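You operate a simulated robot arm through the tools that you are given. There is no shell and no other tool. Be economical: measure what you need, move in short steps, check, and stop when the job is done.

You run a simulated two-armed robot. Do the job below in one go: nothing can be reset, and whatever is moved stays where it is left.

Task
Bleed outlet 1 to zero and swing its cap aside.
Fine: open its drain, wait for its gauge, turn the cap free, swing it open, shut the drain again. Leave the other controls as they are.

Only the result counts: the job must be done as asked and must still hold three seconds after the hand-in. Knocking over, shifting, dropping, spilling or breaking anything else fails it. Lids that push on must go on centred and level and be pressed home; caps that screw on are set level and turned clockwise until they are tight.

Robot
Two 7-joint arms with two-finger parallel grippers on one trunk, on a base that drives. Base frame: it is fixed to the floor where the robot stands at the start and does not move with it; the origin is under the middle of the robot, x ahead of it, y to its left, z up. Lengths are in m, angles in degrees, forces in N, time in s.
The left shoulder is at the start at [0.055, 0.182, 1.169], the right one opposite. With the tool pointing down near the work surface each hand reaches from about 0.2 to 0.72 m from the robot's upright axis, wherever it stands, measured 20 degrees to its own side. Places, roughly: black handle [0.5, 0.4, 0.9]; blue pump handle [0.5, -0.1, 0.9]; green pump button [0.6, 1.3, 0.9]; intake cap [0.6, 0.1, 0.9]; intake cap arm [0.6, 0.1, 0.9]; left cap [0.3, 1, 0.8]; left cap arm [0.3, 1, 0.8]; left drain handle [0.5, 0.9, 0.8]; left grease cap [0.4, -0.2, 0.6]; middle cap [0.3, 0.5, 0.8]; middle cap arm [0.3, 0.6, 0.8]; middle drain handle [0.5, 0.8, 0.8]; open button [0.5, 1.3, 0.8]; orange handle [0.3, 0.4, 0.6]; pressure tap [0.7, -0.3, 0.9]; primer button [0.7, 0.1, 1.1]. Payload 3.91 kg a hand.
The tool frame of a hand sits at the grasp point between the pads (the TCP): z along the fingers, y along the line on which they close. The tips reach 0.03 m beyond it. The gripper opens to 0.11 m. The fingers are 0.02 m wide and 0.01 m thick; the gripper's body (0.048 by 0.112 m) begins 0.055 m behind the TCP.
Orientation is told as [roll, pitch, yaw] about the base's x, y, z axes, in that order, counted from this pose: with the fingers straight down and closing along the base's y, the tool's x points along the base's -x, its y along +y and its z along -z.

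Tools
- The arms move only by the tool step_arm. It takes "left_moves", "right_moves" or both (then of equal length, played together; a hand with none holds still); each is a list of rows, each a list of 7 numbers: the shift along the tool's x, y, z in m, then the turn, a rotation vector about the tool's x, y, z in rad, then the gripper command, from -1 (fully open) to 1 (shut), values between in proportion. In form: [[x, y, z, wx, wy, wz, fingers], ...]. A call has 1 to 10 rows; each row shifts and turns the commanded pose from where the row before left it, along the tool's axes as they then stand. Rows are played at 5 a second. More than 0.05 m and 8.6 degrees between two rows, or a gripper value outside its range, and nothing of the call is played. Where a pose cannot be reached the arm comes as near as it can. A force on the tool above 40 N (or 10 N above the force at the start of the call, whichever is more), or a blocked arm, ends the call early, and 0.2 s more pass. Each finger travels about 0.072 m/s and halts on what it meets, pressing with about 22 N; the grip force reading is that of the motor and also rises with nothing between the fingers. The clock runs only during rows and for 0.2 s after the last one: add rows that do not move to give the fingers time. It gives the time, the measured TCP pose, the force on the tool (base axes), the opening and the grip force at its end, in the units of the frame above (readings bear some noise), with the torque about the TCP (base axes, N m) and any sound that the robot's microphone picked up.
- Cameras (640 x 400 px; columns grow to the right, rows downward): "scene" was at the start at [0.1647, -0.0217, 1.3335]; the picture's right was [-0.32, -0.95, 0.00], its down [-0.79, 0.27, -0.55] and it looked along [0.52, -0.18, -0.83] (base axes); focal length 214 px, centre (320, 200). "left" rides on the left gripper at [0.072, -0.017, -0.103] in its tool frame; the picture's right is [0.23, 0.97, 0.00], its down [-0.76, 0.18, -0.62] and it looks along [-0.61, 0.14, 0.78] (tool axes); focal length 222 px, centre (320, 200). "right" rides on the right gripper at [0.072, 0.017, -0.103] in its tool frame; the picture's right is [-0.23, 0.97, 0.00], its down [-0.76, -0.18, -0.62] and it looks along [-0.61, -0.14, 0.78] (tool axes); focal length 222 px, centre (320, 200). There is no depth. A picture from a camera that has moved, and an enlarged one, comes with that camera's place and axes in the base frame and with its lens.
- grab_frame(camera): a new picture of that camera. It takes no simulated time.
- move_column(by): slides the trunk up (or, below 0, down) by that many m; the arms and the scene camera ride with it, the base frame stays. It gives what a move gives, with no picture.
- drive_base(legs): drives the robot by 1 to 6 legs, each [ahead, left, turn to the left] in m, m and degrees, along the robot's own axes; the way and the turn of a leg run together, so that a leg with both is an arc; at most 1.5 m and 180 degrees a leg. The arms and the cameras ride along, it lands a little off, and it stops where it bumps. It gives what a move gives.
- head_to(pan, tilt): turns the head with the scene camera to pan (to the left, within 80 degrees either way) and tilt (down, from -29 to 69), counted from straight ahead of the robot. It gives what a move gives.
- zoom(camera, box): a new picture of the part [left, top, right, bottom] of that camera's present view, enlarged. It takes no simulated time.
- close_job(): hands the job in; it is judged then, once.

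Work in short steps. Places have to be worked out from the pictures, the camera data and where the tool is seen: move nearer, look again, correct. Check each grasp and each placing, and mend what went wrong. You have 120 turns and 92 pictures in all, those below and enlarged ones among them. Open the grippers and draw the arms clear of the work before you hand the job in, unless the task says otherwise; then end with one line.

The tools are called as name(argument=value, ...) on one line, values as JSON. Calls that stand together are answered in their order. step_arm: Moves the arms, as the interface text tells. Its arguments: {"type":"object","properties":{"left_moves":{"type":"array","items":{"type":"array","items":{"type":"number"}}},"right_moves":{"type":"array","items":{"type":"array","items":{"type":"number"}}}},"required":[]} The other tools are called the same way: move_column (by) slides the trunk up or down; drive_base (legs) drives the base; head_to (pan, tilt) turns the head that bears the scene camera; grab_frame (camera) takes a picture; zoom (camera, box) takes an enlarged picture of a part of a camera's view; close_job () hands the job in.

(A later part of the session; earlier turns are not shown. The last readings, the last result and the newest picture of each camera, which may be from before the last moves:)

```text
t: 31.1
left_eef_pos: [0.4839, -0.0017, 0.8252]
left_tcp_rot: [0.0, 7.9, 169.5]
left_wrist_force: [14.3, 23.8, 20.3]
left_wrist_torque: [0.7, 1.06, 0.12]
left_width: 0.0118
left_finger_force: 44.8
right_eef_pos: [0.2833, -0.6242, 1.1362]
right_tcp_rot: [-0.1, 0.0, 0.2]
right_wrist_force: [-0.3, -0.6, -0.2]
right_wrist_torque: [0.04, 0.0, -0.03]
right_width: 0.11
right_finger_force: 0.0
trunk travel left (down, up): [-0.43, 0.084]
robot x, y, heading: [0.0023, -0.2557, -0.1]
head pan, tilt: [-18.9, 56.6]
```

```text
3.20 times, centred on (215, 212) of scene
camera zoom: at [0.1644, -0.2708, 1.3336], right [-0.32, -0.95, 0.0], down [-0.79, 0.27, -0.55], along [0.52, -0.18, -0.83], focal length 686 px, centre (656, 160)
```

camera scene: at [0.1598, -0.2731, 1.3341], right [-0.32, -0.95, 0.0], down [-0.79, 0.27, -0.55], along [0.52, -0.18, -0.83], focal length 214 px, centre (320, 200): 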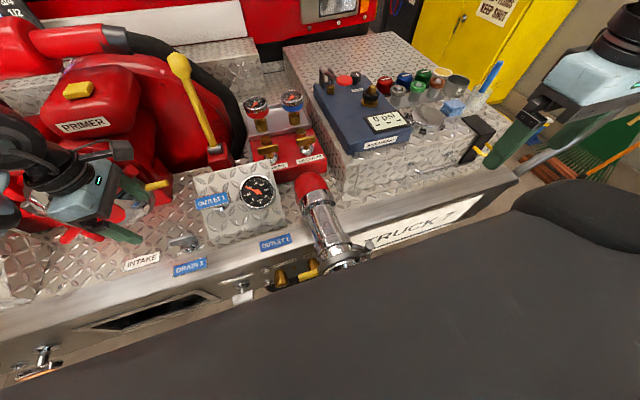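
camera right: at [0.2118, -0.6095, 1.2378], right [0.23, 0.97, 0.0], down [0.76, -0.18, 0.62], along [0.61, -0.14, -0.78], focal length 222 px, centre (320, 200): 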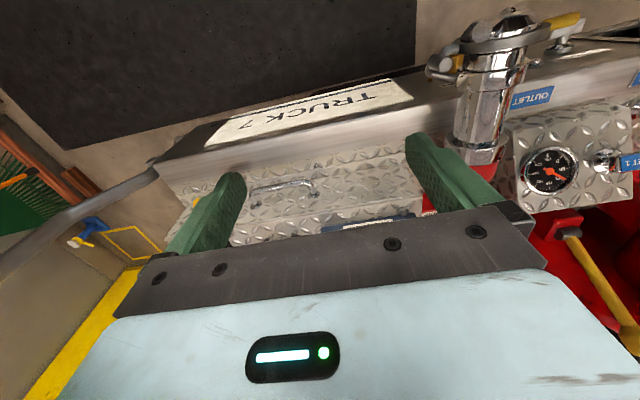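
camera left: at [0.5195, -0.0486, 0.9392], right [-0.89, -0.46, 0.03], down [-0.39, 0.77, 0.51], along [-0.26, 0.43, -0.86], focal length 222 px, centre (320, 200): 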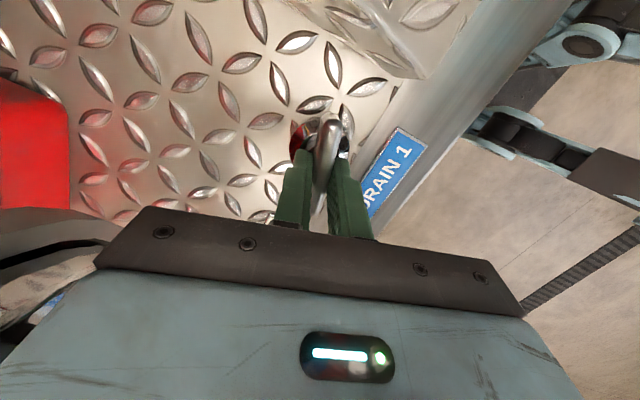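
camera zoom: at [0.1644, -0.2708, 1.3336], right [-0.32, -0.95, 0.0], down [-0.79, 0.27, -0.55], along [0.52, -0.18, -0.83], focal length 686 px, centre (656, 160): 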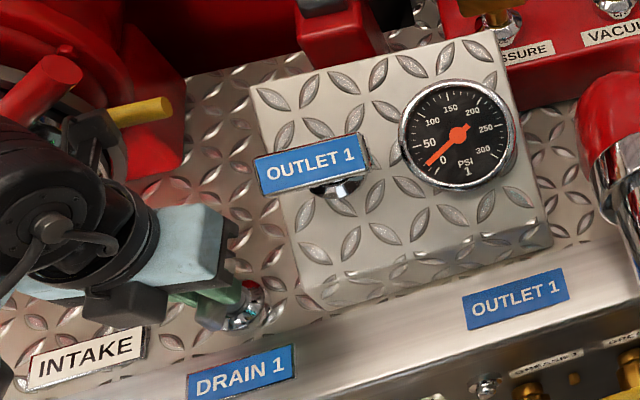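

Gauge at ~20 and falling. While the left hand holds the drain open, I bring the right hand over to view the cap.

step_arm(right_moves=[[0.01, 0.04, 0, 0, 0, 0, -1], [0.01, 0.04, 0, 0, 0, 0, -1], [0.01, 0.04, 0, 0, 0, 0, -1], [0.01, 0.04, 0, 0, 0, 0, -1], [0.02, 0.04, 0, 0, 0, 0, -1], [0.02, 0.02, 0.01, 0, 0, 0, -1], [0, 0, 0.04, 0, 0, 0, -1]])

grab_frame(camera="right")

grab_frame(camera="scene")

```text
t: 32.2
left_eef_pos: [0.4846, -0.003, 0.8265]
left_tcp_rot: [-0.3, 8.0, 169.7]
left_wrist_force: [0.6, 7.8, -1.1]
left_wrist_torque: [-1.14, -0.33, 0.02]
left_width: 0.0119
left_finger_force: 45.0
right_eef_pos: [0.2476, -0.4546, 1.1429]
right_tcp_rot: [-1.4, -0.1, 2.3]
right_wrist_force: [11.2, -35.1, 1.6]
right_wrist_torque: [4.23, 1.38, 2.94]
right_width: 0.11
right_finger_force: 0.1
right hand out of reach, approached as far as the arm can: row 3, 4, 5
trunk travel left (down, up): [-0.43, 0.084]
robot x, y, heading: [-0.0039, -0.2559, 0.0]
head pan, tilt: [-18.9, 56.6]
stopped in row 5 (right hand): the force on the tool passed its limit at 242 N (the readings are from after the stop); the commanded pose is now the measured one
```

```text
59 pictures are left
camera right: at [0.1743, -0.4387, 1.245], right [0.19, 0.98, -0.02], down [0.77, -0.13, 0.63], along [0.61, -0.14, -0.78], focal length 222 px, centre (320, 200)
```

right: 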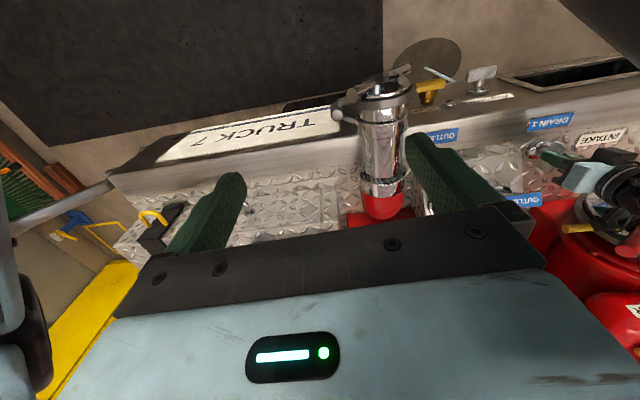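

```text
58 pictures are left
camera scene: at [0.1639, -0.2729, 1.3331], right [-0.32, -0.95, 0.0], down [-0.79, 0.27, -0.55], along [0.52, -0.18, -0.83], focal length 214 px, centre (320, 200)
```

scene: 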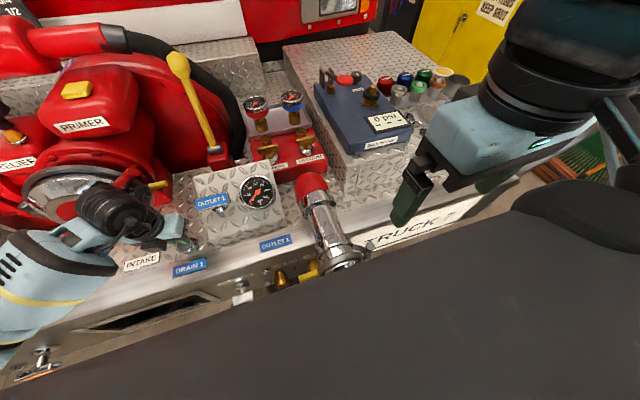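

The right arm folded into the robot's own body: the cap is too close. I relieve the right arm, release the drain handle, and raise the left hand so the base can back up.

step_arm(left_moves=[[0, 0, 0, 0, 0, 0, 0.5], [0, 0, 0, 0, 0, 0, 0.2], [0, 0, 0, 0, 0, 0, 0.2], [0.0056, 0, -0.04, 0, 0, 0, 0.2], [0.0056, 0, -0.04, 0, 0, 0, 0.2], [0.0056, 0, -0.04, 0, 0, 0, 0.2], [0.0056, 0, -0.04, 0, 0, 0, 0.2]], right_moves=[[-0.01, -0.03, 0, 0, 0, 0, -1], [-0.01, -0.03, 0, 0, 0, 0, -1], [0, -0.03, 0, 0, 0, 0, -1], [0, 0, 0, 0, 0, 0, -1], [0, 0, 0, 0, 0, 0, -1], [0, 0, 0, 0, 0, 0, -1], [0, 0, 0, 0, 0, 0, -1]])

zoom(camera="scene", box=[120, 150, 310, 275])

```text
t: 33.8
left_eef_pos: [0.4825, -0.0047, 0.9893]
left_tcp_rot: [-0.2, 8.0, 169.7]
left_wrist_force: [-0.4, 0.2, 0.0]
left_wrist_torque: [-0.02, -0.01, 0.02]
left_width: 0.044
left_finger_force: 0.1
right_eef_pos: [0.2718, -0.5428, 1.1448]
right_tcp_rot: [-1.4, -0.1, 1.9]
right_wrist_force: [-1.1, 0.5, -0.5]
right_wrist_torque: [0.03, 0.0, 0.01]
right_width: 0.11
right_finger_force: 0.2
trunk travel left (down, up): [-0.43, 0.084]
robot x, y, heading: [-0.0038, -0.2545, 0.2]
head pan, tilt: [-18.9, 56.6]
```

```text
3.20 times, centred on (215, 212) of scene
camera zoom: at [0.164, -0.273, 1.3335], right [-0.32, -0.95, 0.0], down [-0.79, 0.27, -0.55], along [0.52, -0.18, -0.83], focal length 686 px, centre (656, 160)
```

zoom: 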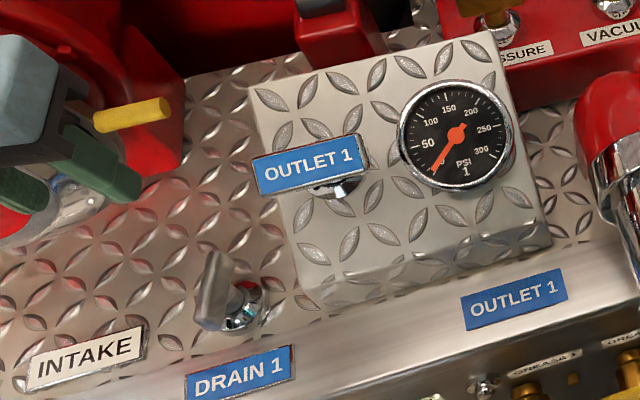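

The handle stays open on its own (bar now along x) and the needle is nearly at zero. I back the base away by 0.35 m.

drive_base(legs=[[-0.35, 0, 0], [0, 0.08, 0]])

head_to(pan=-20, tilt=40)

grab_frame(camera="scene")

grab_frame(camera="right")

```text
t: 37.0
left_eef_pos: [0.1275, 0.0764, 0.9886]
left_tcp_rot: [-0.2, 8.0, 170.0]
left_wrist_force: [0.4, -0.1, 0.6]
left_wrist_torque: [-0.03, 0.0, 0.01]
left_width: 0.0441
left_finger_force: 0.0
right_eef_pos: [-0.0787, -0.4623, 1.1456]
right_tcp_rot: [-1.3, -0.2, 2.3]
right_wrist_force: [0.4, 0.5, 0.2]
right_wrist_torque: [-0.02, -0.02, 0.02]
right_width: 0.1101
right_finger_force: 0.1
trunk travel left (down, up): [-0.43, 0.084]
robot x, y, heading: [-0.3525, -0.1751, 0.5]
head pan, tilt: [-18.9, 56.6]
```

```text
t: 37.8
left_eef_pos: [0.1275, 0.0759, 0.9888]
left_tcp_rot: [-0.1, 8.1, 170.0]
left_wrist_force: [0.2, 0.6, 0.1]
left_wrist_torque: [-0.03, 0.02, 0.02]
left_width: 0.0437
left_finger_force: 0.0
right_eef_pos: [-0.0781, -0.4633, 1.1443]
right_tcp_rot: [-1.3, -0.2, 2.3]
right_wrist_force: [-1.0, 0.3, -0.9]
right_wrist_torque: [0.01, -0.02, -0.03]
right_width: 0.1104
right_finger_force: 0.1
trunk travel left (down, up): [-0.43, 0.084]
robot x, y, heading: [-0.3571, -0.1761, 0.3]
head pan, tilt: [-20.0, 40.0]
```

```text
56 pictures are left
camera scene: at [-0.1753, -0.2004, 1.3561], right [-0.33, -0.94, 0.0], down [-0.61, 0.21, -0.77], along [0.72, -0.26, -0.64], focal length 214 px, centre (320, 200)
```

scene: 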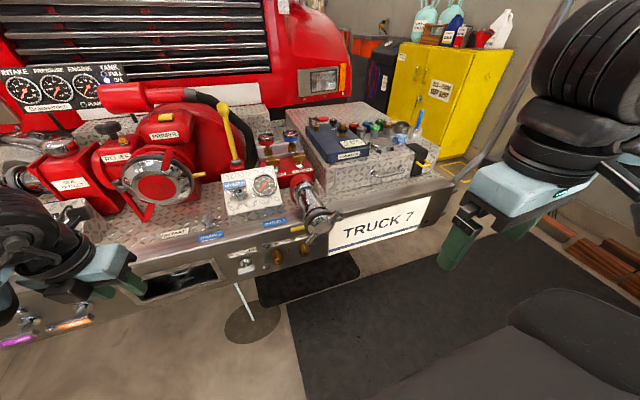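

```text
55 pictures are left
camera right: at [-0.1514, -0.4474, 1.2471], right [0.19, 0.98, -0.02], down [0.77, -0.13, 0.63], along [0.61, -0.13, -0.78], focal length 222 px, centre (320, 200)
```

right: 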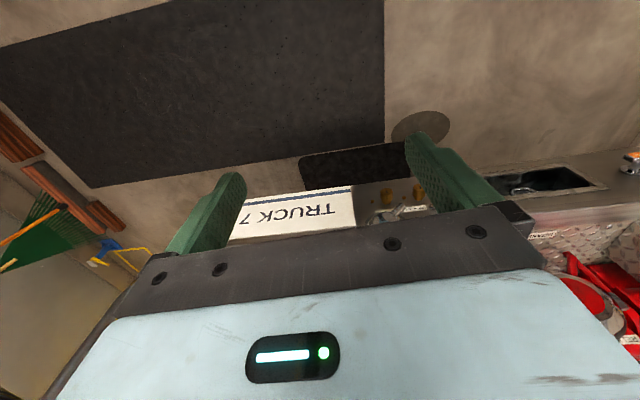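

Good view now. I zoom on the cap and on the gauge.

zoom(camera="scene", box=[220, 160, 364, 250])

zoom(camera="scene", box=[288, 190, 352, 230])

```text
4.44 times, centred on (292, 205) of scene
camera zoom: at [-0.1753, -0.2004, 1.3561], right [-0.33, -0.94, 0.0], down [-0.61, 0.21, -0.77], along [0.72, -0.26, -0.64], focal length 953 px, centre (444, 178)
```

zoom: 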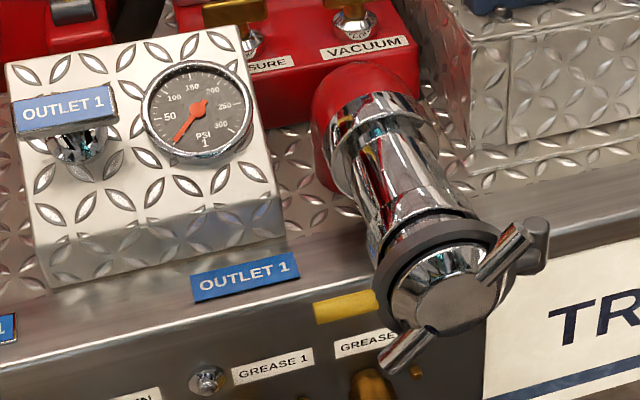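

```text
10.00 times, centred on (320, 210) of scene
camera zoom: at [-0.1753, -0.2004, 1.3561], right [-0.33, -0.94, 0.0], down [-0.61, 0.21, -0.77], along [0.72, -0.26, -0.64], focal length 2145 px, centre (320, 100)
```

zoom: 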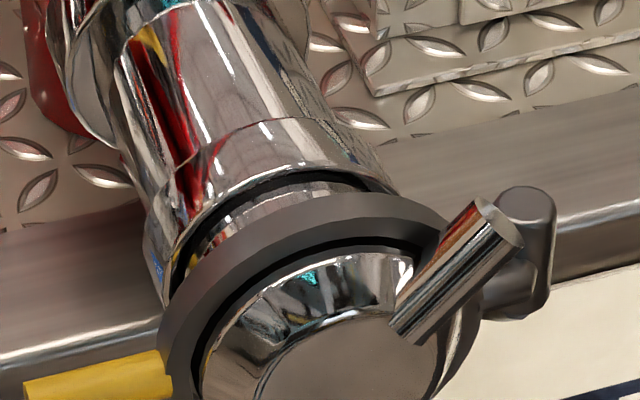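

The cap is a chrome dome with two lugs, held in a grey ring. The ring's hinge is on the right and its yellow tab is on the left. The gauge is practically at zero. I tilt the right hand forward 45° to look at the cap head-on.

step_arm(right_moves=[[0, 0, 0, 0, -0.131, 0, -1], [0, 0, 0, 0, -0.131, 0, -1], [0, 0, 0, 0, -0.131, 0, -1], [0, 0, 0, 0, -0.131, 0, -1], [0, 0, 0, 0, -0.131, 0, -1], [0, 0, 0, 0, -0.131, 0, -1], [0, 0.02, 0.04, 0, 0, 0, -1], [0, 0.02, 0.04, 0, 0, 0, -1], [0, 0.02, 0.04, 0, 0, 0, -1], [0, 0.02, 0.03, 0, 0, 0, -1]])

grab_frame(camera="right")

```text
t: 40.0
left_eef_pos: [0.1284, 0.0772, 0.9871]
left_tcp_rot: [-0.1, 7.9, 170.1]
left_wrist_force: [0.4, -0.2, -0.1]
left_wrist_torque: [-0.02, -0.01, -0.01]
left_width: 0.044
left_finger_force: 0.1
right_eef_pos: [0.1045, -0.4033, 1.1241]
right_tcp_rot: [-1.9, -45.1, 3.6]
right_wrist_force: [0.8, -0.1, 0.1]
right_wrist_torque: [0.0, -0.02, 0.0]
right_width: 0.1101
right_finger_force: 0.1
right hand out of reach, approached as far as the arm can: row 2, 3, 4, 5, 6, 7
trunk travel left (down, up): [-0.43, 0.084]
robot x, y, heading: [-0.3512, -0.1719, 0.4]
head pan, tilt: [-20.0, 40.0]
```

```text
52 pictures are left
camera right: at [-0.02, -0.3921, 1.1439], right [0.12, 0.98, 0.14], down [0.1, -0.15, 0.98], along [0.99, -0.11, -0.12], focal length 222 px, centre (320, 200)
```

right: 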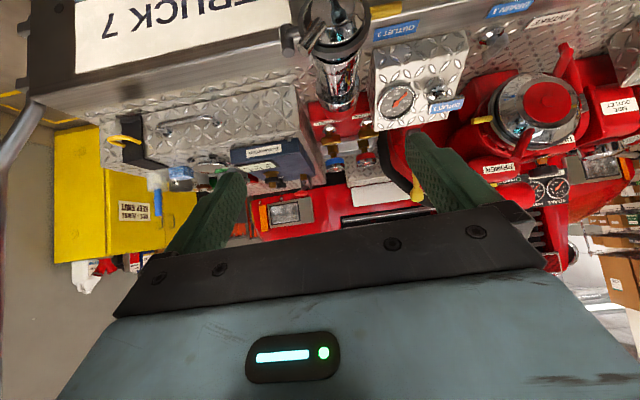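

The view is upside-down, with the cap at the top edge; I lower the hand 0.2 m for a head-on look.

step_arm(right_moves=[[0.03, 0.005, 0.025, 0, 0, 0, -1], [0.03, 0.005, 0.025, 0, 0, 0, -1], [0.03, 0, 0.025, 0, 0, 0, -1], [0.03, 0, 0.025, 0, 0, 0, -1], [0.03, 0, 0.025, 0, 0, 0, -1]])

grab_frame(camera="right")

```text
t: 41.2
left_eef_pos: [0.1285, 0.0761, 0.9884]
left_tcp_rot: [-0.1, 8.1, 170.0]
left_wrist_force: [-0.7, 0.9, -0.1]
left_wrist_torque: [0.01, 0.01, 0.01]
left_width: 0.0439
left_finger_force: 0.0
right_eef_pos: [0.0848, -0.3999, 0.928]
right_tcp_rot: [-1.8, -45.2, 3.6]
right_wrist_force: [-0.1, -0.5, 0.1]
right_wrist_torque: [-0.03, 0.02, 0.02]
right_width: 0.1101
right_finger_force: 0.1
trunk travel left (down, up): [-0.43, 0.084]
robot x, y, heading: [-0.355, -0.1734, 0.6]
head pan, tilt: [-20.0, 40.0]
```

```text
51 pictures are left
camera right: at [-0.0403, -0.3892, 0.9485], right [0.12, 0.98, 0.14], down [0.1, -0.15, 0.98], along [0.99, -0.1, -0.12], focal length 222 px, centre (320, 200)
```

right: 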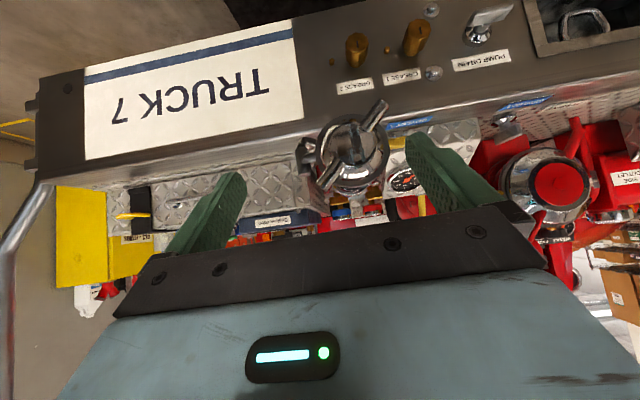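

zoom(camera="right", box=[270, 80, 430, 180])

```text
4.00 times, centred on (350, 130) of right
camera zoom: at [-0.0403, -0.3892, 0.9485], right [0.12, 0.98, 0.14], down [0.1, -0.15, 0.98], along [0.99, -0.1, -0.12], focal length 888 px, centre (200, 480)
```

zoom: 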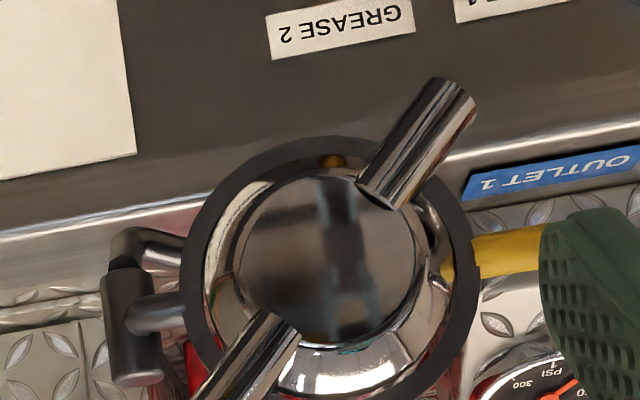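

The face centre is at about [0.28, -0.363, 0.84] with the axis along x. The two lugs stick out forward along a line 53° above horizontal. I'll push both lugs as a couple with the spread fingers. First I bring the right tool horizontal (pitch -90).

step_arm(right_moves=[[0, 0, 0, 0, -0.131, 0, -1], [0, 0, 0, 0, -0.131, 0, -1], [0, 0, 0, 0, -0.131, 0, -1], [0, 0, 0, 0, -0.131, 0, -1], [0, 0, 0, 0, -0.131, 0, -1], [0, 0, 0, 0, -0.131, 0, -1]])

step_arm(right_moves=[[0, 0, 0, 0, 0, 0.15, -1], [0, 0, 0, 0, 0, 0.15, -1], [0, 0, 0, 0, 0, 0.15, -1], [0, 0, 0, 0, 0, 0.15, -1], [0, 0, 0, 0, 0, 0.15, -1], [0, 0, 0, 0, 0, 0.15, -1], [0, 0, 0, 0, 0, 0.15, -1], [0, 0, 0, 0, 0, 0.15, -1], [0, 0, 0, 0, 0, 0.15, -1], [0, 0, 0, 0, 0, 0.15, -1]])

```text
t: 42.6
left_eef_pos: [0.1283, 0.0752, 0.9891]
left_tcp_rot: [-0.1, 8.0, 170.0]
left_wrist_force: [0.1, 0.0, 0.2]
left_wrist_torque: [0.0, -0.02, 0.02]
left_width: 0.0441
left_finger_force: 0.1
right_eef_pos: [0.0915, -0.3996, 0.9555]
right_tcp_rot: [-1.5, -52.0, 5.4]
right_wrist_force: [0.5, 1.0, 0.7]
right_wrist_torque: [-0.04, -0.01, 0.01]
right_width: 0.1102
right_finger_force: 0.0
right hand out of reach, approached as far as the arm can: row 1, 2, 3, 4, 5, 6
trunk travel left (down, up): [-0.43, 0.084]
robot x, y, heading: [-0.3549, -0.1709, 0.7]
head pan, tilt: [-20.0, 40.0]
```

```text
t: 44.8
left_eef_pos: [0.1298, 0.0742, 0.9901]
left_tcp_rot: [-0.1, 8.0, 170.0]
left_wrist_force: [-0.2, 0.6, -0.1]
left_wrist_torque: [0.04, -0.02, 0.01]
left_width: 0.0437
left_finger_force: 0.0
right_eef_pos: [0.0916, -0.3991, 0.9555]
right_tcp_rot: [51.9, -4.0, -83.4]
right_wrist_force: [0.0, 0.1, 0.4]
right_wrist_torque: [0.03, 0.04, 0.01]
right_width: 0.1102
right_finger_force: 0.0
trunk travel left (down, up): [-0.43, 0.084]
robot x, y, heading: [-0.356, -0.1706, 0.6]
head pan, tilt: [-20.0, 40.0]
```

Pitch is limited with the shoulders this high. I lower the trunk by 0.28 m so the forearm can come in level.

move_column(by=-0.28)

step_arm(right_moves=[[0, 0, 0, -0.13, 0, 0, -1], [0, 0, 0, -0.13, 0, 0, -1], [0, 0, 0, -0.13, 0, 0, -1], [0, 0, 0, -0.13, 0, 0, -1], [0, 0, 0, -0.13, 0, 0, -1]])

```text
t: 47.7
left_eef_pos: [0.1273, 0.0759, 0.7085]
left_tcp_rot: [-0.2, 8.0, 170.0]
left_wrist_force: [0.2, 0.2, 0.9]
left_wrist_torque: [-0.02, 0.0, -0.05]
left_width: 0.0442
left_finger_force: 0.0
right_eef_pos: [0.0646, -0.3992, 0.562]
right_tcp_rot: [33.7, -2.1, -82.5]
right_wrist_force: [-0.4, -0.7, 0.2]
right_wrist_torque: [0.01, 0.03, 0.0]
right_width: 0.1099
right_finger_force: 0.2
trunk travel left (down, up): [-0.15, 0.364]
robot x, y, heading: [-0.3553, -0.1716, 0.4]
head pan, tilt: [-20.0, 40.0]
```

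```text
t: 48.9
left_eef_pos: [0.1272, 0.0761, 0.7089]
left_tcp_rot: [0.0, 8.1, 169.9]
left_wrist_force: [-0.4, 0.1, -0.2]
left_wrist_torque: [0.05, -0.02, -0.01]
left_width: 0.0438
left_finger_force: 0.0
right_eef_pos: [0.0657, -0.3988, 0.5618]
right_tcp_rot: [33.7, -2.0, -82.3]
right_wrist_force: [-0.5, 0.8, 0.0]
right_wrist_torque: [0.0, 0.01, 0.02]
right_width: 0.1101
right_finger_force: 0.2
right hand out of reach, approached as far as the arm can: row 1, 2, 3, 4, 5
trunk travel left (down, up): [-0.15, 0.364]
robot x, y, heading: [-0.3491, -0.1759, 0.6]
head pan, tilt: [-20.0, 40.0]
```

Now I raise the hand to cap height and pitch it level again.

step_arm(right_moves=[[0, 0.023, -0.034, 0, 0, 0, -1], [0, 0.023, -0.034, 0, 0, 0, -1], [0, 0.023, -0.034, 0, 0, 0, -1], [0, 0.023, -0.034, 0, 0, 0, -1], [0, 0.023, -0.034, 0, 0, 0, -1], [0, 0.023, -0.034, 0, 0, 0, -1], [0, 0.023, -0.034, 0, 0, 0, -1], [0, 0, 0, -0.13, 0, 0, -1], [0, 0, 0, -0.13, 0, 0, -1], [0, 0, 0, -0.13, 0, 0, -1]])

step_arm(right_moves=[[0, 0, 0, -0.13, 0, 0, -1], [0, 0, 0, -0.13, 0, 0, -1], [0, 0, 0, -0.13, 0, 0, -1], [0, 0, 0, -0.13, 0, 0, -1], [0, 0, 0, -0.13, 0, 0, -1]])

```text
t: 51.1
left_eef_pos: [0.1292, 0.0751, 0.7084]
left_tcp_rot: [-0.1, 8.1, 170.0]
left_wrist_force: [-0.2, -0.1, 1.0]
left_wrist_torque: [0.01, 0.01, 0.01]
left_width: 0.0437
left_finger_force: 0.0
right_eef_pos: [0.1693, -0.378, 0.8401]
right_tcp_rot: [56.2, -2.1, -82.3]
right_wrist_force: [0.7, -0.2, -0.2]
right_wrist_torque: [-0.02, 0.0, -0.02]
right_width: 0.11
right_finger_force: 0.1
right hand out of reach, approached as far as the arm can: row 1, 2, 3, 4, 8, 9, 10
trunk travel left (down, up): [-0.15, 0.364]
robot x, y, heading: [-0.3487, -0.1767, 0.6]
head pan, tilt: [-20.0, 40.0]
```

```text
t: 52.3
left_eef_pos: [0.1285, 0.0762, 0.7089]
left_tcp_rot: [-0.1, 8.0, 170.0]
left_wrist_force: [0.0, -0.7, -0.5]
left_wrist_torque: [-0.02, -0.02, -0.02]
left_width: 0.0442
left_finger_force: 0.0
right_eef_pos: [0.2029, -0.3784, 0.8514]
right_tcp_rot: [79.0, -1.8, -77.3]
right_wrist_force: [-0.2, 0.1, -1.5]
right_wrist_torque: [0.01, -0.01, 0.0]
right_width: 0.11
right_finger_force: 0.1
right hand out of reach, approached as far as the arm can: row 1, 2, 3, 4, 5
trunk travel left (down, up): [-0.15, 0.364]
robot x, y, heading: [-0.3539, -0.1748, 0.6]
head pan, tilt: [-20.0, 40.0]
```

Nearly level, but the hand is being pushed forward toward the cap. I back the base another 0.15 m to gain room, then finish levelling.

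drive_base(legs=[[-0.15, 0, 0]])

step_arm(right_moves=[[0, 0, 0, -0.1, 0, 0, -1], [0, 0, 0, -0.1, 0, 0, -1], [0, 0, 0, 0, 0, 0.1, -1], [0, 0, 0, 0, 0, 0.1, -1]])

grab_frame(camera="right")

```text
t: 53.6
left_eef_pos: [-0.0235, 0.0766, 0.7087]
left_tcp_rot: [0.0, 8.0, 170.1]
left_wrist_force: [0.4, 0.4, 0.7]
left_wrist_torque: [-0.01, 0.01, 0.0]
left_width: 0.044
left_finger_force: 0.1
right_eef_pos: [0.0545, -0.3772, 0.8523]
right_tcp_rot: [78.9, -1.8, -77.2]
right_wrist_force: [0.4, 0.3, -0.4]
right_wrist_torque: [-0.02, 0.02, -0.04]
right_width: 0.11
right_finger_force: 0.2
trunk travel left (down, up): [-0.15, 0.364]
robot x, y, heading: [-0.5042, -0.1736, 0.7]
head pan, tilt: [-20.0, 40.0]
```

```text
t: 54.6
left_eef_pos: [-0.0232, 0.0757, 0.7087]
left_tcp_rot: [-0.1, 8.0, 170.1]
left_wrist_force: [0.0, -0.8, 0.6]
left_wrist_torque: [-0.01, -0.02, 0.01]
left_width: 0.0437
left_finger_force: 0.1
right_eef_pos: [0.0555, -0.3777, 0.8523]
right_tcp_rot: [78.8, 9.5, -79.3]
right_wrist_force: [0.3, -0.1, 0.2]
right_wrist_torque: [-0.04, -0.03, 0.01]
right_width: 0.1101
right_finger_force: 0.0
right hand out of reach, approached as far as the arm can: row 1, 2
trunk travel left (down, up): [-0.15, 0.364]
robot x, y, heading: [-0.5015, -0.1771, 0.6]
head pan, tilt: [-20.0, 40.0]
```

```text
49 pictures are left
camera right: at [-0.0531, -0.3328, 0.8992], right [0.26, -0.34, 0.9], down [-0.5, -0.85, -0.18], along [0.83, -0.4, -0.39], focal length 222 px, centre (320, 200)
```

right: 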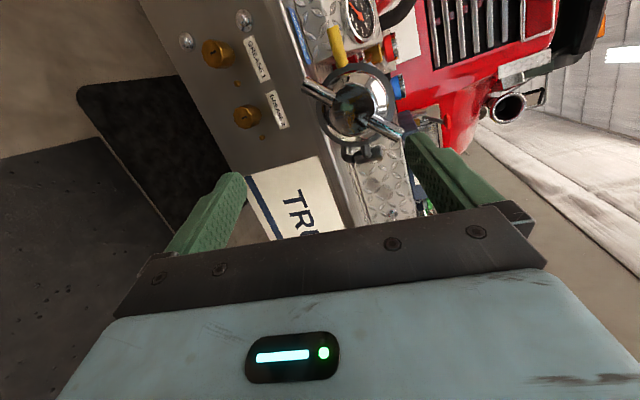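

I move slightly forward and correct the hand to point along +x, then roll so the finger line sits just clockwise of the lugs (26° above horizontal).

step_arm(right_moves=[[0, 0, 0.04, 0, 0, 0, -1], [0, 0, 0.03, 0, 0, 0, -1], [0, 0, 0, -0.112, -0.094, 0, -1], [0, 0, 0, -0.112, -0.094, 0, -1], [0, 0, 0, 0, 0, 0.142, -1], [0, 0, 0, 0, 0, 0.142, -1], [0, 0, 0, 0, 0, 0.142, -1], [0, 0, 0, 0, 0, 0.142, -1]])

step_arm(right_moves=[[0, 0, 0, 0, 0, 0.142, -1], [0, 0, 0, 0, 0, 0.142, -1], [0, 0, 0, 0, 0, 0.142, -1]])

grab_frame(camera="right")

```text
t: 56.4
left_eef_pos: [-0.0206, 0.075, 0.7069]
left_tcp_rot: [-0.1, 8.0, 170.2]
left_wrist_force: [0.2, 0.2, 0.6]
left_wrist_torque: [0.03, 0.01, 0.03]
left_width: 0.0439
left_finger_force: 0.2
right_eef_pos: [0.1023, -0.3827, 0.8409]
right_tcp_rot: [75.1, 41.4, -87.4]
right_wrist_force: [-0.3, -0.2, -1.0]
right_wrist_torque: [-0.01, -0.02, 0.02]
right_width: 0.11
right_finger_force: 0.1
right hand out of reach, approached as far as the arm can: row 1, 2, 3, 4
trunk travel left (down, up): [-0.15, 0.364]
robot x, y, heading: [-0.5044, -0.1746, 0.7]
head pan, tilt: [-20.0, 40.0]
```

```text
t: 57.2
left_eef_pos: [-0.0224, 0.0747, 0.7078]
left_tcp_rot: [-0.1, 8.0, 170.1]
left_wrist_force: [-0.6, -0.3, 0.2]
left_wrist_torque: [0.01, 0.01, 0.01]
left_width: 0.0442
left_finger_force: 0.1
right_eef_pos: [0.0995, -0.3826, 0.8412]
right_tcp_rot: [63.3, 64.4, -101.7]
right_wrist_force: [0.0, -0.4, 0.1]
right_wrist_torque: [0.0, 0.01, 0.0]
right_width: 0.11
right_finger_force: 0.1
trunk travel left (down, up): [-0.15, 0.364]
robot x, y, heading: [-0.5, -0.1742, 0.9]
head pan, tilt: [-20.0, 40.0]
```

```text
48 pictures are left
camera right: at [0.0137, -0.3895, 0.9322], right [0.25, -0.95, 0.17], down [-0.71, -0.3, -0.63], along [0.66, 0.04, -0.75], focal length 222 px, centre (320, 200)
```

right: 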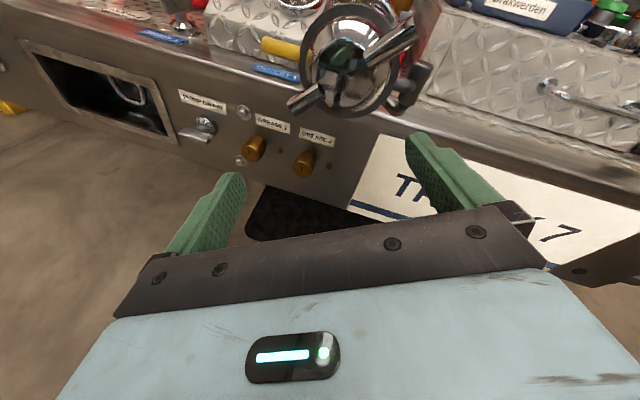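

The camera is now on top. The tool still points about 12° left and 11° down; I move forward a little and correct that.

step_arm(right_moves=[[0.003, 0.011, 0.038, 0, 0, 0, -1], [0.002, 0.006, 0.02, 0, 0, 0, -1], [0, 0, 0, -0.142, 0.045, 0, -1], [0, 0, 0, -0.142, 0.045, 0, -1]])

grab_frame(camera="right")

```text
t: 58.2
left_eef_pos: [-0.0226, 0.0748, 0.7092]
left_tcp_rot: [-0.1, 8.0, 170.1]
left_wrist_force: [0.4, 0.2, -0.5]
left_wrist_torque: [0.01, -0.02, 0.02]
left_width: 0.0439
left_finger_force: 0.1
right_eef_pos: [0.1625, -0.382, 0.8406]
right_tcp_rot: [63.5, 64.1, -101.6]
right_wrist_force: [0.2, -0.4, 0.2]
right_wrist_torque: [-0.01, -0.01, -0.01]
right_width: 0.1101
right_finger_force: 0.1
right hand out of reach, approached as far as the arm can: row 3, 4
trunk travel left (down, up): [-0.15, 0.364]
robot x, y, heading: [-0.504, -0.1754, 0.7]
head pan, tilt: [-20.0, 40.0]
```

```text
47 pictures are left
camera right: at [0.0747, -0.3896, 0.9322], right [0.25, -0.95, 0.17], down [-0.71, -0.3, -0.63], along [0.66, 0.03, -0.75], focal length 222 px, centre (320, 200)
```

right: 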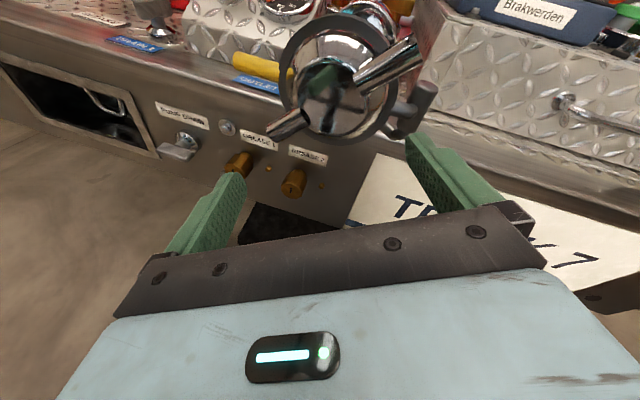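

The wrist limit remains, so I fix the aim with the base: turn right 12°, shift left, and lower the trunk another 0.12 m.

drive_base(legs=[[-0.06, 0, 0], [0, 0, -12], [0, 0.15, 0]])

move_column(by=-0.12)

```text
t: 61.5
left_eef_pos: [-0.0123, 0.1167, 0.7086]
left_tcp_rot: [-0.2, 8.0, 158.2]
left_wrist_force: [-0.3, 0.7, -0.5]
left_wrist_torque: [0.0, -0.01, -0.04]
left_width: 0.044
left_finger_force: 0.1
right_eef_pos: [0.0739, -0.3689, 0.8416]
right_tcp_rot: [63.5, 64.2, -113.5]
right_wrist_force: [-0.8, -0.4, 0.5]
right_wrist_torque: [0.0, -0.01, -0.01]
right_width: 0.1099
right_finger_force: 0.1
trunk travel left (down, up): [-0.15, 0.364]
robot x, y, heading: [-0.5343, -0.0303, -11.3]
head pan, tilt: [-20.0, 40.0]
```

```text
t: 63.0
left_eef_pos: [-0.0119, 0.1172, 0.5882]
left_tcp_rot: [-0.1, 8.0, 158.2]
left_wrist_force: [0.3, -0.3, -0.3]
left_wrist_torque: [0.0, -0.01, 0.02]
left_width: 0.044
left_finger_force: 0.1
right_eef_pos: [0.0739, -0.3691, 0.7209]
right_tcp_rot: [63.6, 64.2, -113.5]
right_wrist_force: [0.6, 0.8, -0.9]
right_wrist_torque: [0.01, 0.02, -0.04]
right_width: 0.1098
right_finger_force: 0.1
trunk travel left (down, up): [-0.03, 0.484]
robot x, y, heading: [-0.5349, -0.0297, -11.2]
head pan, tilt: [-20.0, 40.0]
```

Raise the hand back to the cap's height and pitch it level.

step_arm(right_moves=[[0.036, 0.0153, -0.008, 0, 0, 0, -1], [0.036, 0.0153, -0.008, 0, 0, 0, -1], [0.036, 0.0153, -0.008, 0, 0, 0, -1], [0, 0, 0, -0.046, 0.087, 0, -1], [0, 0, 0, -0.046, 0.087, 0, -1]])

grab_frame(camera="right")

```text
t: 64.2
left_eef_pos: [-0.0117, 0.1157, 0.5874]
left_tcp_rot: [-0.2, 8.0, 158.2]
left_wrist_force: [0.9, -0.1, -0.4]
left_wrist_torque: [-0.02, -0.01, 0.01]
left_width: 0.044
left_finger_force: 0.0
right_eef_pos: [0.0737, -0.3699, 0.8425]
right_tcp_rot: [90.3, 66.6, -89.9]
right_wrist_force: [-0.4, 0.0, -0.2]
right_wrist_torque: [-0.01, -0.02, 0.0]
right_width: 0.1101
right_finger_force: 0.0
trunk travel left (down, up): [-0.03, 0.484]
robot x, y, heading: [-0.5341, -0.0296, -11.4]
head pan, tilt: [-20.0, 40.0]
```

```text
46 pictures are left
camera right: at [-0.0301, -0.3568, 0.9134], right [0.0, -0.98, 0.18], down [-0.62, -0.14, -0.77], along [0.78, -0.11, -0.61], focal length 222 px, centre (320, 200)
```

right: 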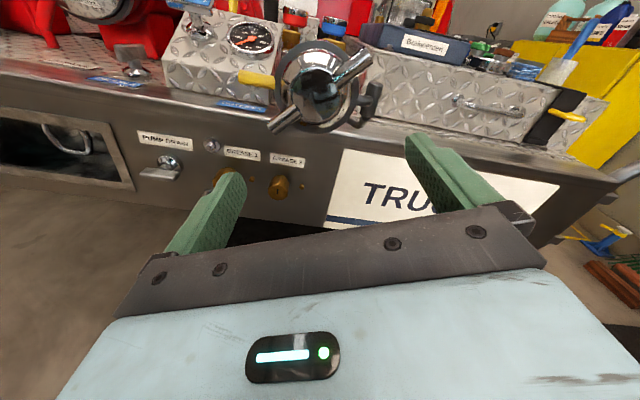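

Perfectly level now. I zoom on the cap to refine its centre and the lug angle, and check the gauge.

zoom(camera="right", box=[220, 10, 396, 120])

```text
3.64 times, centred on (308, 65) of right
camera zoom: at [-0.0301, -0.3568, 0.9134], right [0.0, -0.98, 0.18], down [-0.62, -0.14, -0.77], along [0.78, -0.11, -0.61], focal length 808 px, centre (364, 691)
```

zoom: 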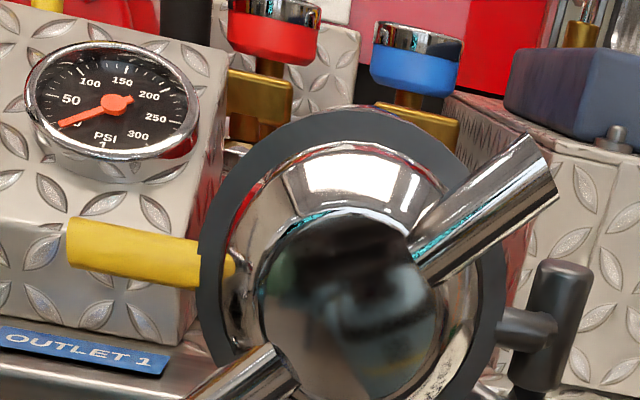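

Rods run from [0.256, r=0.033] to [0.24, r=0.079], so tips at x≈0.26 engage them. The gauge reads about 0. I set the opening to 90 mm, centre on the cap axis and advance.

step_arm(right_moves=[[0.0028, -0.0064, 0.02, 0, 0, 0, -0.64], [0, 0, 0.035, 0, 0, 0, -0.64], [0, 0, 0.035, 0, 0, 0, -0.64], [0, 0, 0.035, 0, 0, 0, -0.64], [0, 0, 0.02, 0, 0, 0, -0.64], [0, 0, 0.012, 0, 0, 0, -0.64], [0, 0, 0, 0, 0, 0, -0.64]])

grab_frame(camera="right")

grab_frame(camera="scene")

```text
t: 65.8
left_eef_pos: [-0.015, 0.1155, 0.5882]
left_tcp_rot: [-0.1, 8.0, 158.1]
left_wrist_force: [-0.3, -1.0, -0.4]
left_wrist_torque: [-0.01, -0.01, 0.05]
left_width: 0.0441
left_finger_force: 0.1
right_eef_pos: [0.2257, -0.3711, 0.8386]
right_tcp_rot: [89.5, 66.5, -90.3]
right_wrist_force: [-20.9, 0.5, -0.3]
right_wrist_torque: [-0.05, 0.58, 0.82]
right_width: 0.0906
right_finger_force: 0.7
right hand out of reach, approached as far as the arm can: row 4
trunk travel left (down, up): [-0.03, 0.484]
robot x, y, heading: [-0.5362, -0.026, -11.4]
head pan, tilt: [-20.0, 40.0]
stopped in row 7 (right hand): the force on the tool passed its limit at 47 N (the readings are from after the stop); the commanded pose is now the measured one
```

```text
44 pictures are left
camera right: at [0.1223, -0.3584, 0.9115], right [0.0, -0.98, 0.18], down [-0.63, -0.14, -0.77], along [0.78, -0.11, -0.62], focal length 222 px, centre (320, 200)
```

right: 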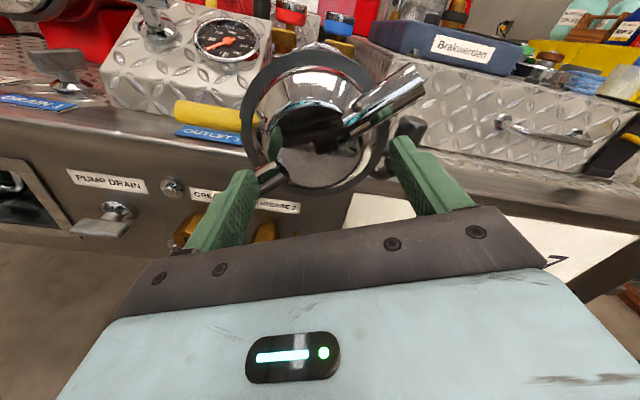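

```text
43 pictures are left
camera scene: at [-0.2275, -0.1204, 0.9205], right [-0.52, -0.85, 0.0], down [-0.55, 0.34, -0.77], along [0.65, -0.4, -0.64], focal length 214 px, centre (320, 200)
```

scene: 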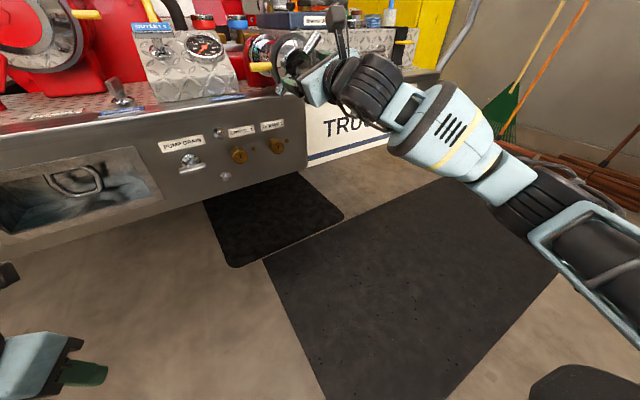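

The left fingertip is landing on the lower-left rod because the hand is ~8 mm right and 4 mm low. I retreat, recentre, rotate a bit more clockwise, and advance again.

step_arm(right_moves=[[0, 0, -0.02, 0, 0, 0, -0.64], [0.0069, -0.0057, 0, 0, 0, 0.14, -0.64], [0, 0, 0, 0, 0, 0, -0.64]])

step_arm(right_moves=[[0, 0, 0.015, 0, 0, 0, -0.64], [0, 0, 0.01, 0, 0, 0, -0.64], [0, 0, 0, 0, 0, 0, -0.64]])

grab_frame(camera="right")

```text
t: 66.6
left_eef_pos: [-0.0125, 0.116, 0.5882]
left_tcp_rot: [-0.1, 8.0, 158.1]
left_wrist_force: [0.9, 0.2, 0.0]
left_wrist_torque: [-0.01, 0.02, 0.0]
left_width: 0.0441
left_finger_force: 0.1
right_eef_pos: [0.2065, -0.3621, 0.84]
right_tcp_rot: [88.4, 74.6, -91.5]
right_wrist_force: [-0.2, 0.9, 0.2]
right_wrist_torque: [0.01, 0.01, -0.02]
right_width: 0.0901
right_finger_force: 0.1
trunk travel left (down, up): [-0.03, 0.484]
robot x, y, heading: [-0.537, -0.029, -11.5]
head pan, tilt: [-20.0, 40.0]
```

```text
t: 67.4
left_eef_pos: [-0.0107, 0.1155, 0.5883]
left_tcp_rot: [-0.1, 8.0, 158.1]
left_wrist_force: [-0.2, 0.3, -0.5]
left_wrist_torque: [0.01, -0.03, -0.04]
left_width: 0.044
left_finger_force: 0.0
right_eef_pos: [0.2321, -0.3625, 0.8414]
right_tcp_rot: [88.7, 74.5, -91.3]
right_wrist_force: [-0.8, -0.8, -0.8]
right_wrist_torque: [0.01, 0.02, 0.0]
right_width: 0.0904
right_finger_force: 0.0
trunk travel left (down, up): [-0.03, 0.484]
robot x, y, heading: [-0.5337, -0.0305, -11.3]
head pan, tilt: [-20.0, 40.0]
```

```text
42 pictures are left
camera right: at [0.1298, -0.3605, 0.9154], right [0.0, -1.0, 0.04], down [-0.63, -0.03, -0.78], along [0.78, -0.02, -0.63], focal length 222 px, centre (320, 200)
```

right: 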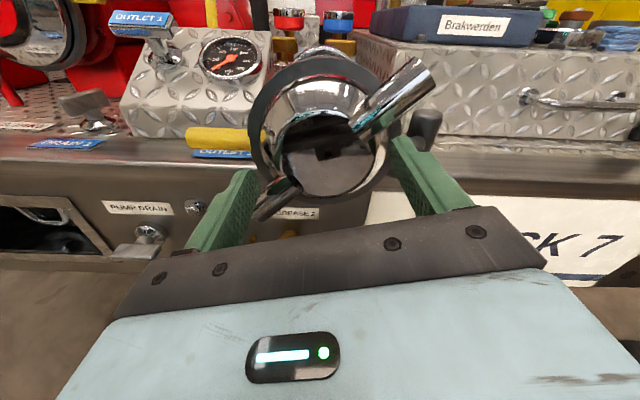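

In place with no contact force. Before turning I verify that the gauge is at zero.

zoom(camera="right", box=[196, 30, 276, 80])

step_arm(right_moves=[[0, 0, 0, 0, 0, -0.14, -0.64], [0, 0, 0, 0, 0, -0.14, -0.64], [0, 0, 0, 0, 0, -0.14, -0.64]])

```text
8.00 times, centred on (236, 55) of right
camera zoom: at [0.1298, -0.3605, 0.9154], right [0.0, -1.0, 0.04], down [-0.63, -0.03, -0.78], along [0.78, -0.02, -0.63], focal length 1777 px, centre (992, 1360)
```

zoom: 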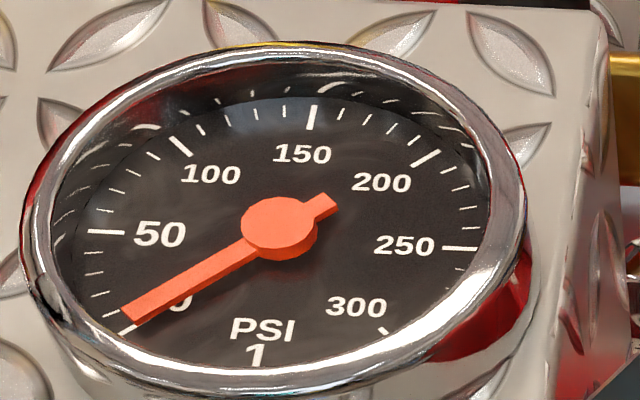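

```text
t: 68.2
left_eef_pos: [-0.0134, 0.1157, 0.5879]
left_tcp_rot: [-0.1, 8.0, 158.1]
left_wrist_force: [0.5, -0.3, 0.2]
left_wrist_torque: [0.02, 0.01, -0.03]
left_width: 0.0438
left_finger_force: 0.2
right_eef_pos: [0.2328, -0.3623, 0.8408]
right_tcp_rot: [89.3, 50.4, -90.5]
right_wrist_force: [-2.6, -1.4, -0.5]
right_wrist_torque: [0.22, -0.03, -0.08]
right_width: 0.0912
right_finger_force: 0.9
trunk travel left (down, up): [-0.03, 0.484]
robot x, y, heading: [-0.5387, -0.032, -11.4]
head pan, tilt: [-20.0, 40.0]
```

Gauge at zero. The fingers have just reached the rods; I keep turning.

step_arm(right_moves=[[0, 0, 0, 0, 0, -0.14, -0.64], [0, 0, 0, 0, 0, -0.14, -0.64], [0, 0, 0, 0, 0, -0.14, -0.64], [0, 0, 0, 0, 0, -0.14, -0.64]])

grab_frame(camera="right")

```text
t: 69.2
left_eef_pos: [-0.0122, 0.1143, 0.5869]
left_tcp_rot: [-0.2, 8.0, 158.1]
left_wrist_force: [-0.8, -0.8, 0.3]
left_wrist_torque: [-0.01, 0.03, 0.0]
left_width: 0.0441
left_finger_force: 0.1
right_eef_pos: [0.2336, -0.3627, 0.8412]
right_tcp_rot: [89.7, 18.3, -90.1]
right_wrist_force: [-2.5, -5.8, -0.9]
right_wrist_torque: [0.24, -0.15, -0.17]
right_width: 0.0909
right_finger_force: 0.7
trunk travel left (down, up): [-0.03, 0.484]
robot x, y, heading: [-0.535, -0.0298, -11.3]
head pan, tilt: [-20.0, 40.0]
```

```text
40 pictures are left
camera right: at [0.1299, -0.3008, 0.8799], right [0.0, -0.52, 0.85], down [-0.63, -0.67, -0.4], along [0.78, -0.53, -0.33], focal length 222 px, centre (320, 200)
```

right: 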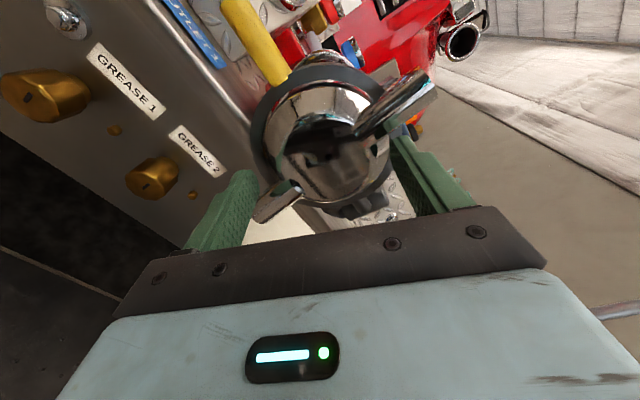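

The rods rotate with the hand easily (torque 0.24 N·m). Continue.

step_arm(right_moves=[[0, 0, 0, 0, 0, -0.14, -0.64], [0, 0, 0, 0, 0, -0.14, -0.64], [0, 0, 0, 0, 0, -0.14, -0.64], [0, 0, 0, 0, 0, -0.14, -0.64], [0, 0, 0, 0, 0, -0.14, -0.64], [0, 0, 0, 0, 0, -0.14, -0.64], [0, 0, 0, 0, 0, -0.14, -0.64], [0, 0, 0, 0, 0, -0.14, -0.64]])

grab_frame(camera="right")

```text
t: 70.6
left_eef_pos: [-0.0147, 0.1139, 0.5894]
left_tcp_rot: [-0.1, 8.2, 157.8]
left_wrist_force: [-0.1, -0.8, 0.0]
left_wrist_torque: [-0.03, 0.0, 0.0]
left_width: 0.044
left_finger_force: 0.0
right_eef_pos: [0.2249, -0.3623, 0.846]
right_tcp_rot: [90.1, -29.4, -89.7]
right_wrist_force: [-34.5, -0.4, 0.7]
right_wrist_torque: [0.5, 0.26, -0.23]
right_width: 0.0963
right_finger_force: 5.9
trunk travel left (down, up): [-0.03, 0.484]
robot x, y, heading: [-0.5314, -0.0292, -11.7]
head pan, tilt: [-20.0, 40.0]
stopped in row 7 (right hand): the force on the tool passed its limit at 69 N (the readings are from after the stop); the commanded pose is now the measured one
```

```text
39 pictures are left
camera right: at [0.122, -0.2929, 0.8236], right [0.0, 0.28, 0.96], down [-0.62, -0.75, 0.22], along [0.78, -0.6, 0.18], focal length 222 px, centre (320, 200)
```

right: 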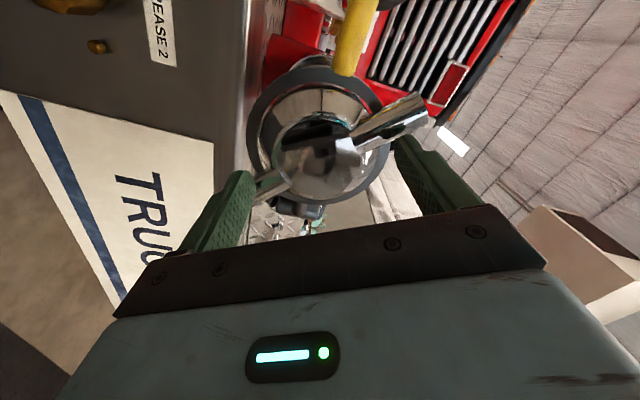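

The fingers rode up against an end stop after about 90° of cap turn. It is probably free, so I retreat and look.

step_arm(right_moves=[[0, 0, -0.02, 0, 0, 0, -0.8], [0, 0, -0.04, 0, 0, 0, -0.8], [0, 0, -0.04, 0, 0, 0.13, -0.8], [0, 0, 0, 0, 0, 0.13, -0.8], [0, 0, 0, 0, 0, 0.13, -0.8], [0, 0, 0, 0, 0, 0.12, -0.8]])

grab_frame(camera="right")

zoom(camera="scene", box=[200, 0, 400, 125])

```text
t: 72.0
left_eef_pos: [-0.0129, 0.114, 0.5876]
left_tcp_rot: [0.0, 8.1, 158.0]
left_wrist_force: [0.0, -0.9, 0.8]
left_wrist_torque: [-0.05, -0.02, -0.02]
left_width: 0.0443
left_finger_force: 0.1
right_eef_pos: [0.1297, -0.3611, 0.8429]
right_tcp_rot: [89.7, -0.2, -89.8]
right_wrist_force: [-0.2, 0.0, -0.7]
right_wrist_torque: [0.0, -0.01, 0.02]
right_width: 0.099
right_finger_force: 0.1
trunk travel left (down, up): [-0.03, 0.484]
robot x, y, heading: [-0.5329, -0.0264, -11.6]
head pan, tilt: [-20.0, 40.0]
```

```text
38 pictures are left
camera right: at [0.0265, -0.2903, 0.8588], right [0.01, -0.22, 0.97], down [-0.62, -0.76, -0.17], along [0.78, -0.6, -0.14], focal length 222 px, centre (320, 200)
```

right: 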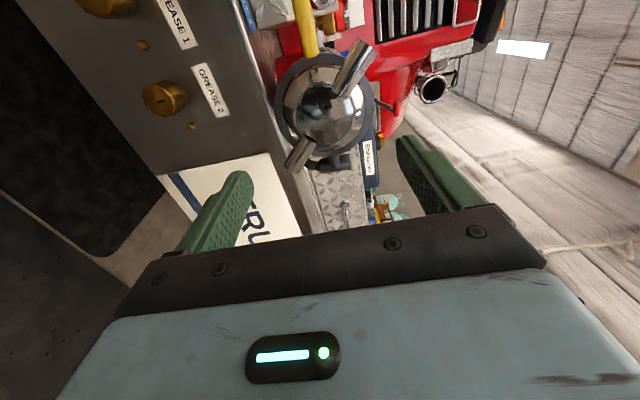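

```text
3.20 times, centred on (300, 62) of scene
camera zoom: at [-0.2266, -0.1211, 0.9199], right [-0.52, -0.85, 0.0], down [-0.55, 0.34, -0.77], along [0.65, -0.4, -0.64], focal length 686 px, centre (384, 640)
```

zoom: 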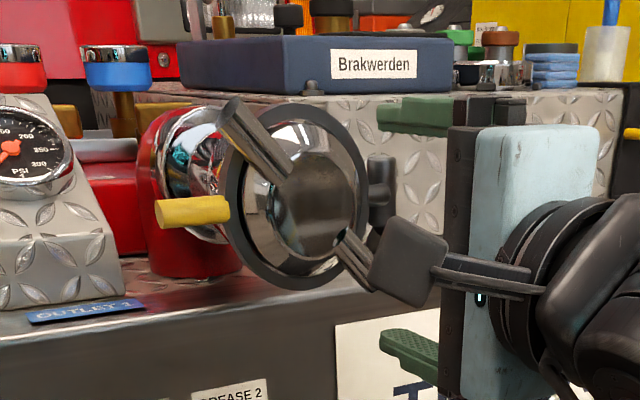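

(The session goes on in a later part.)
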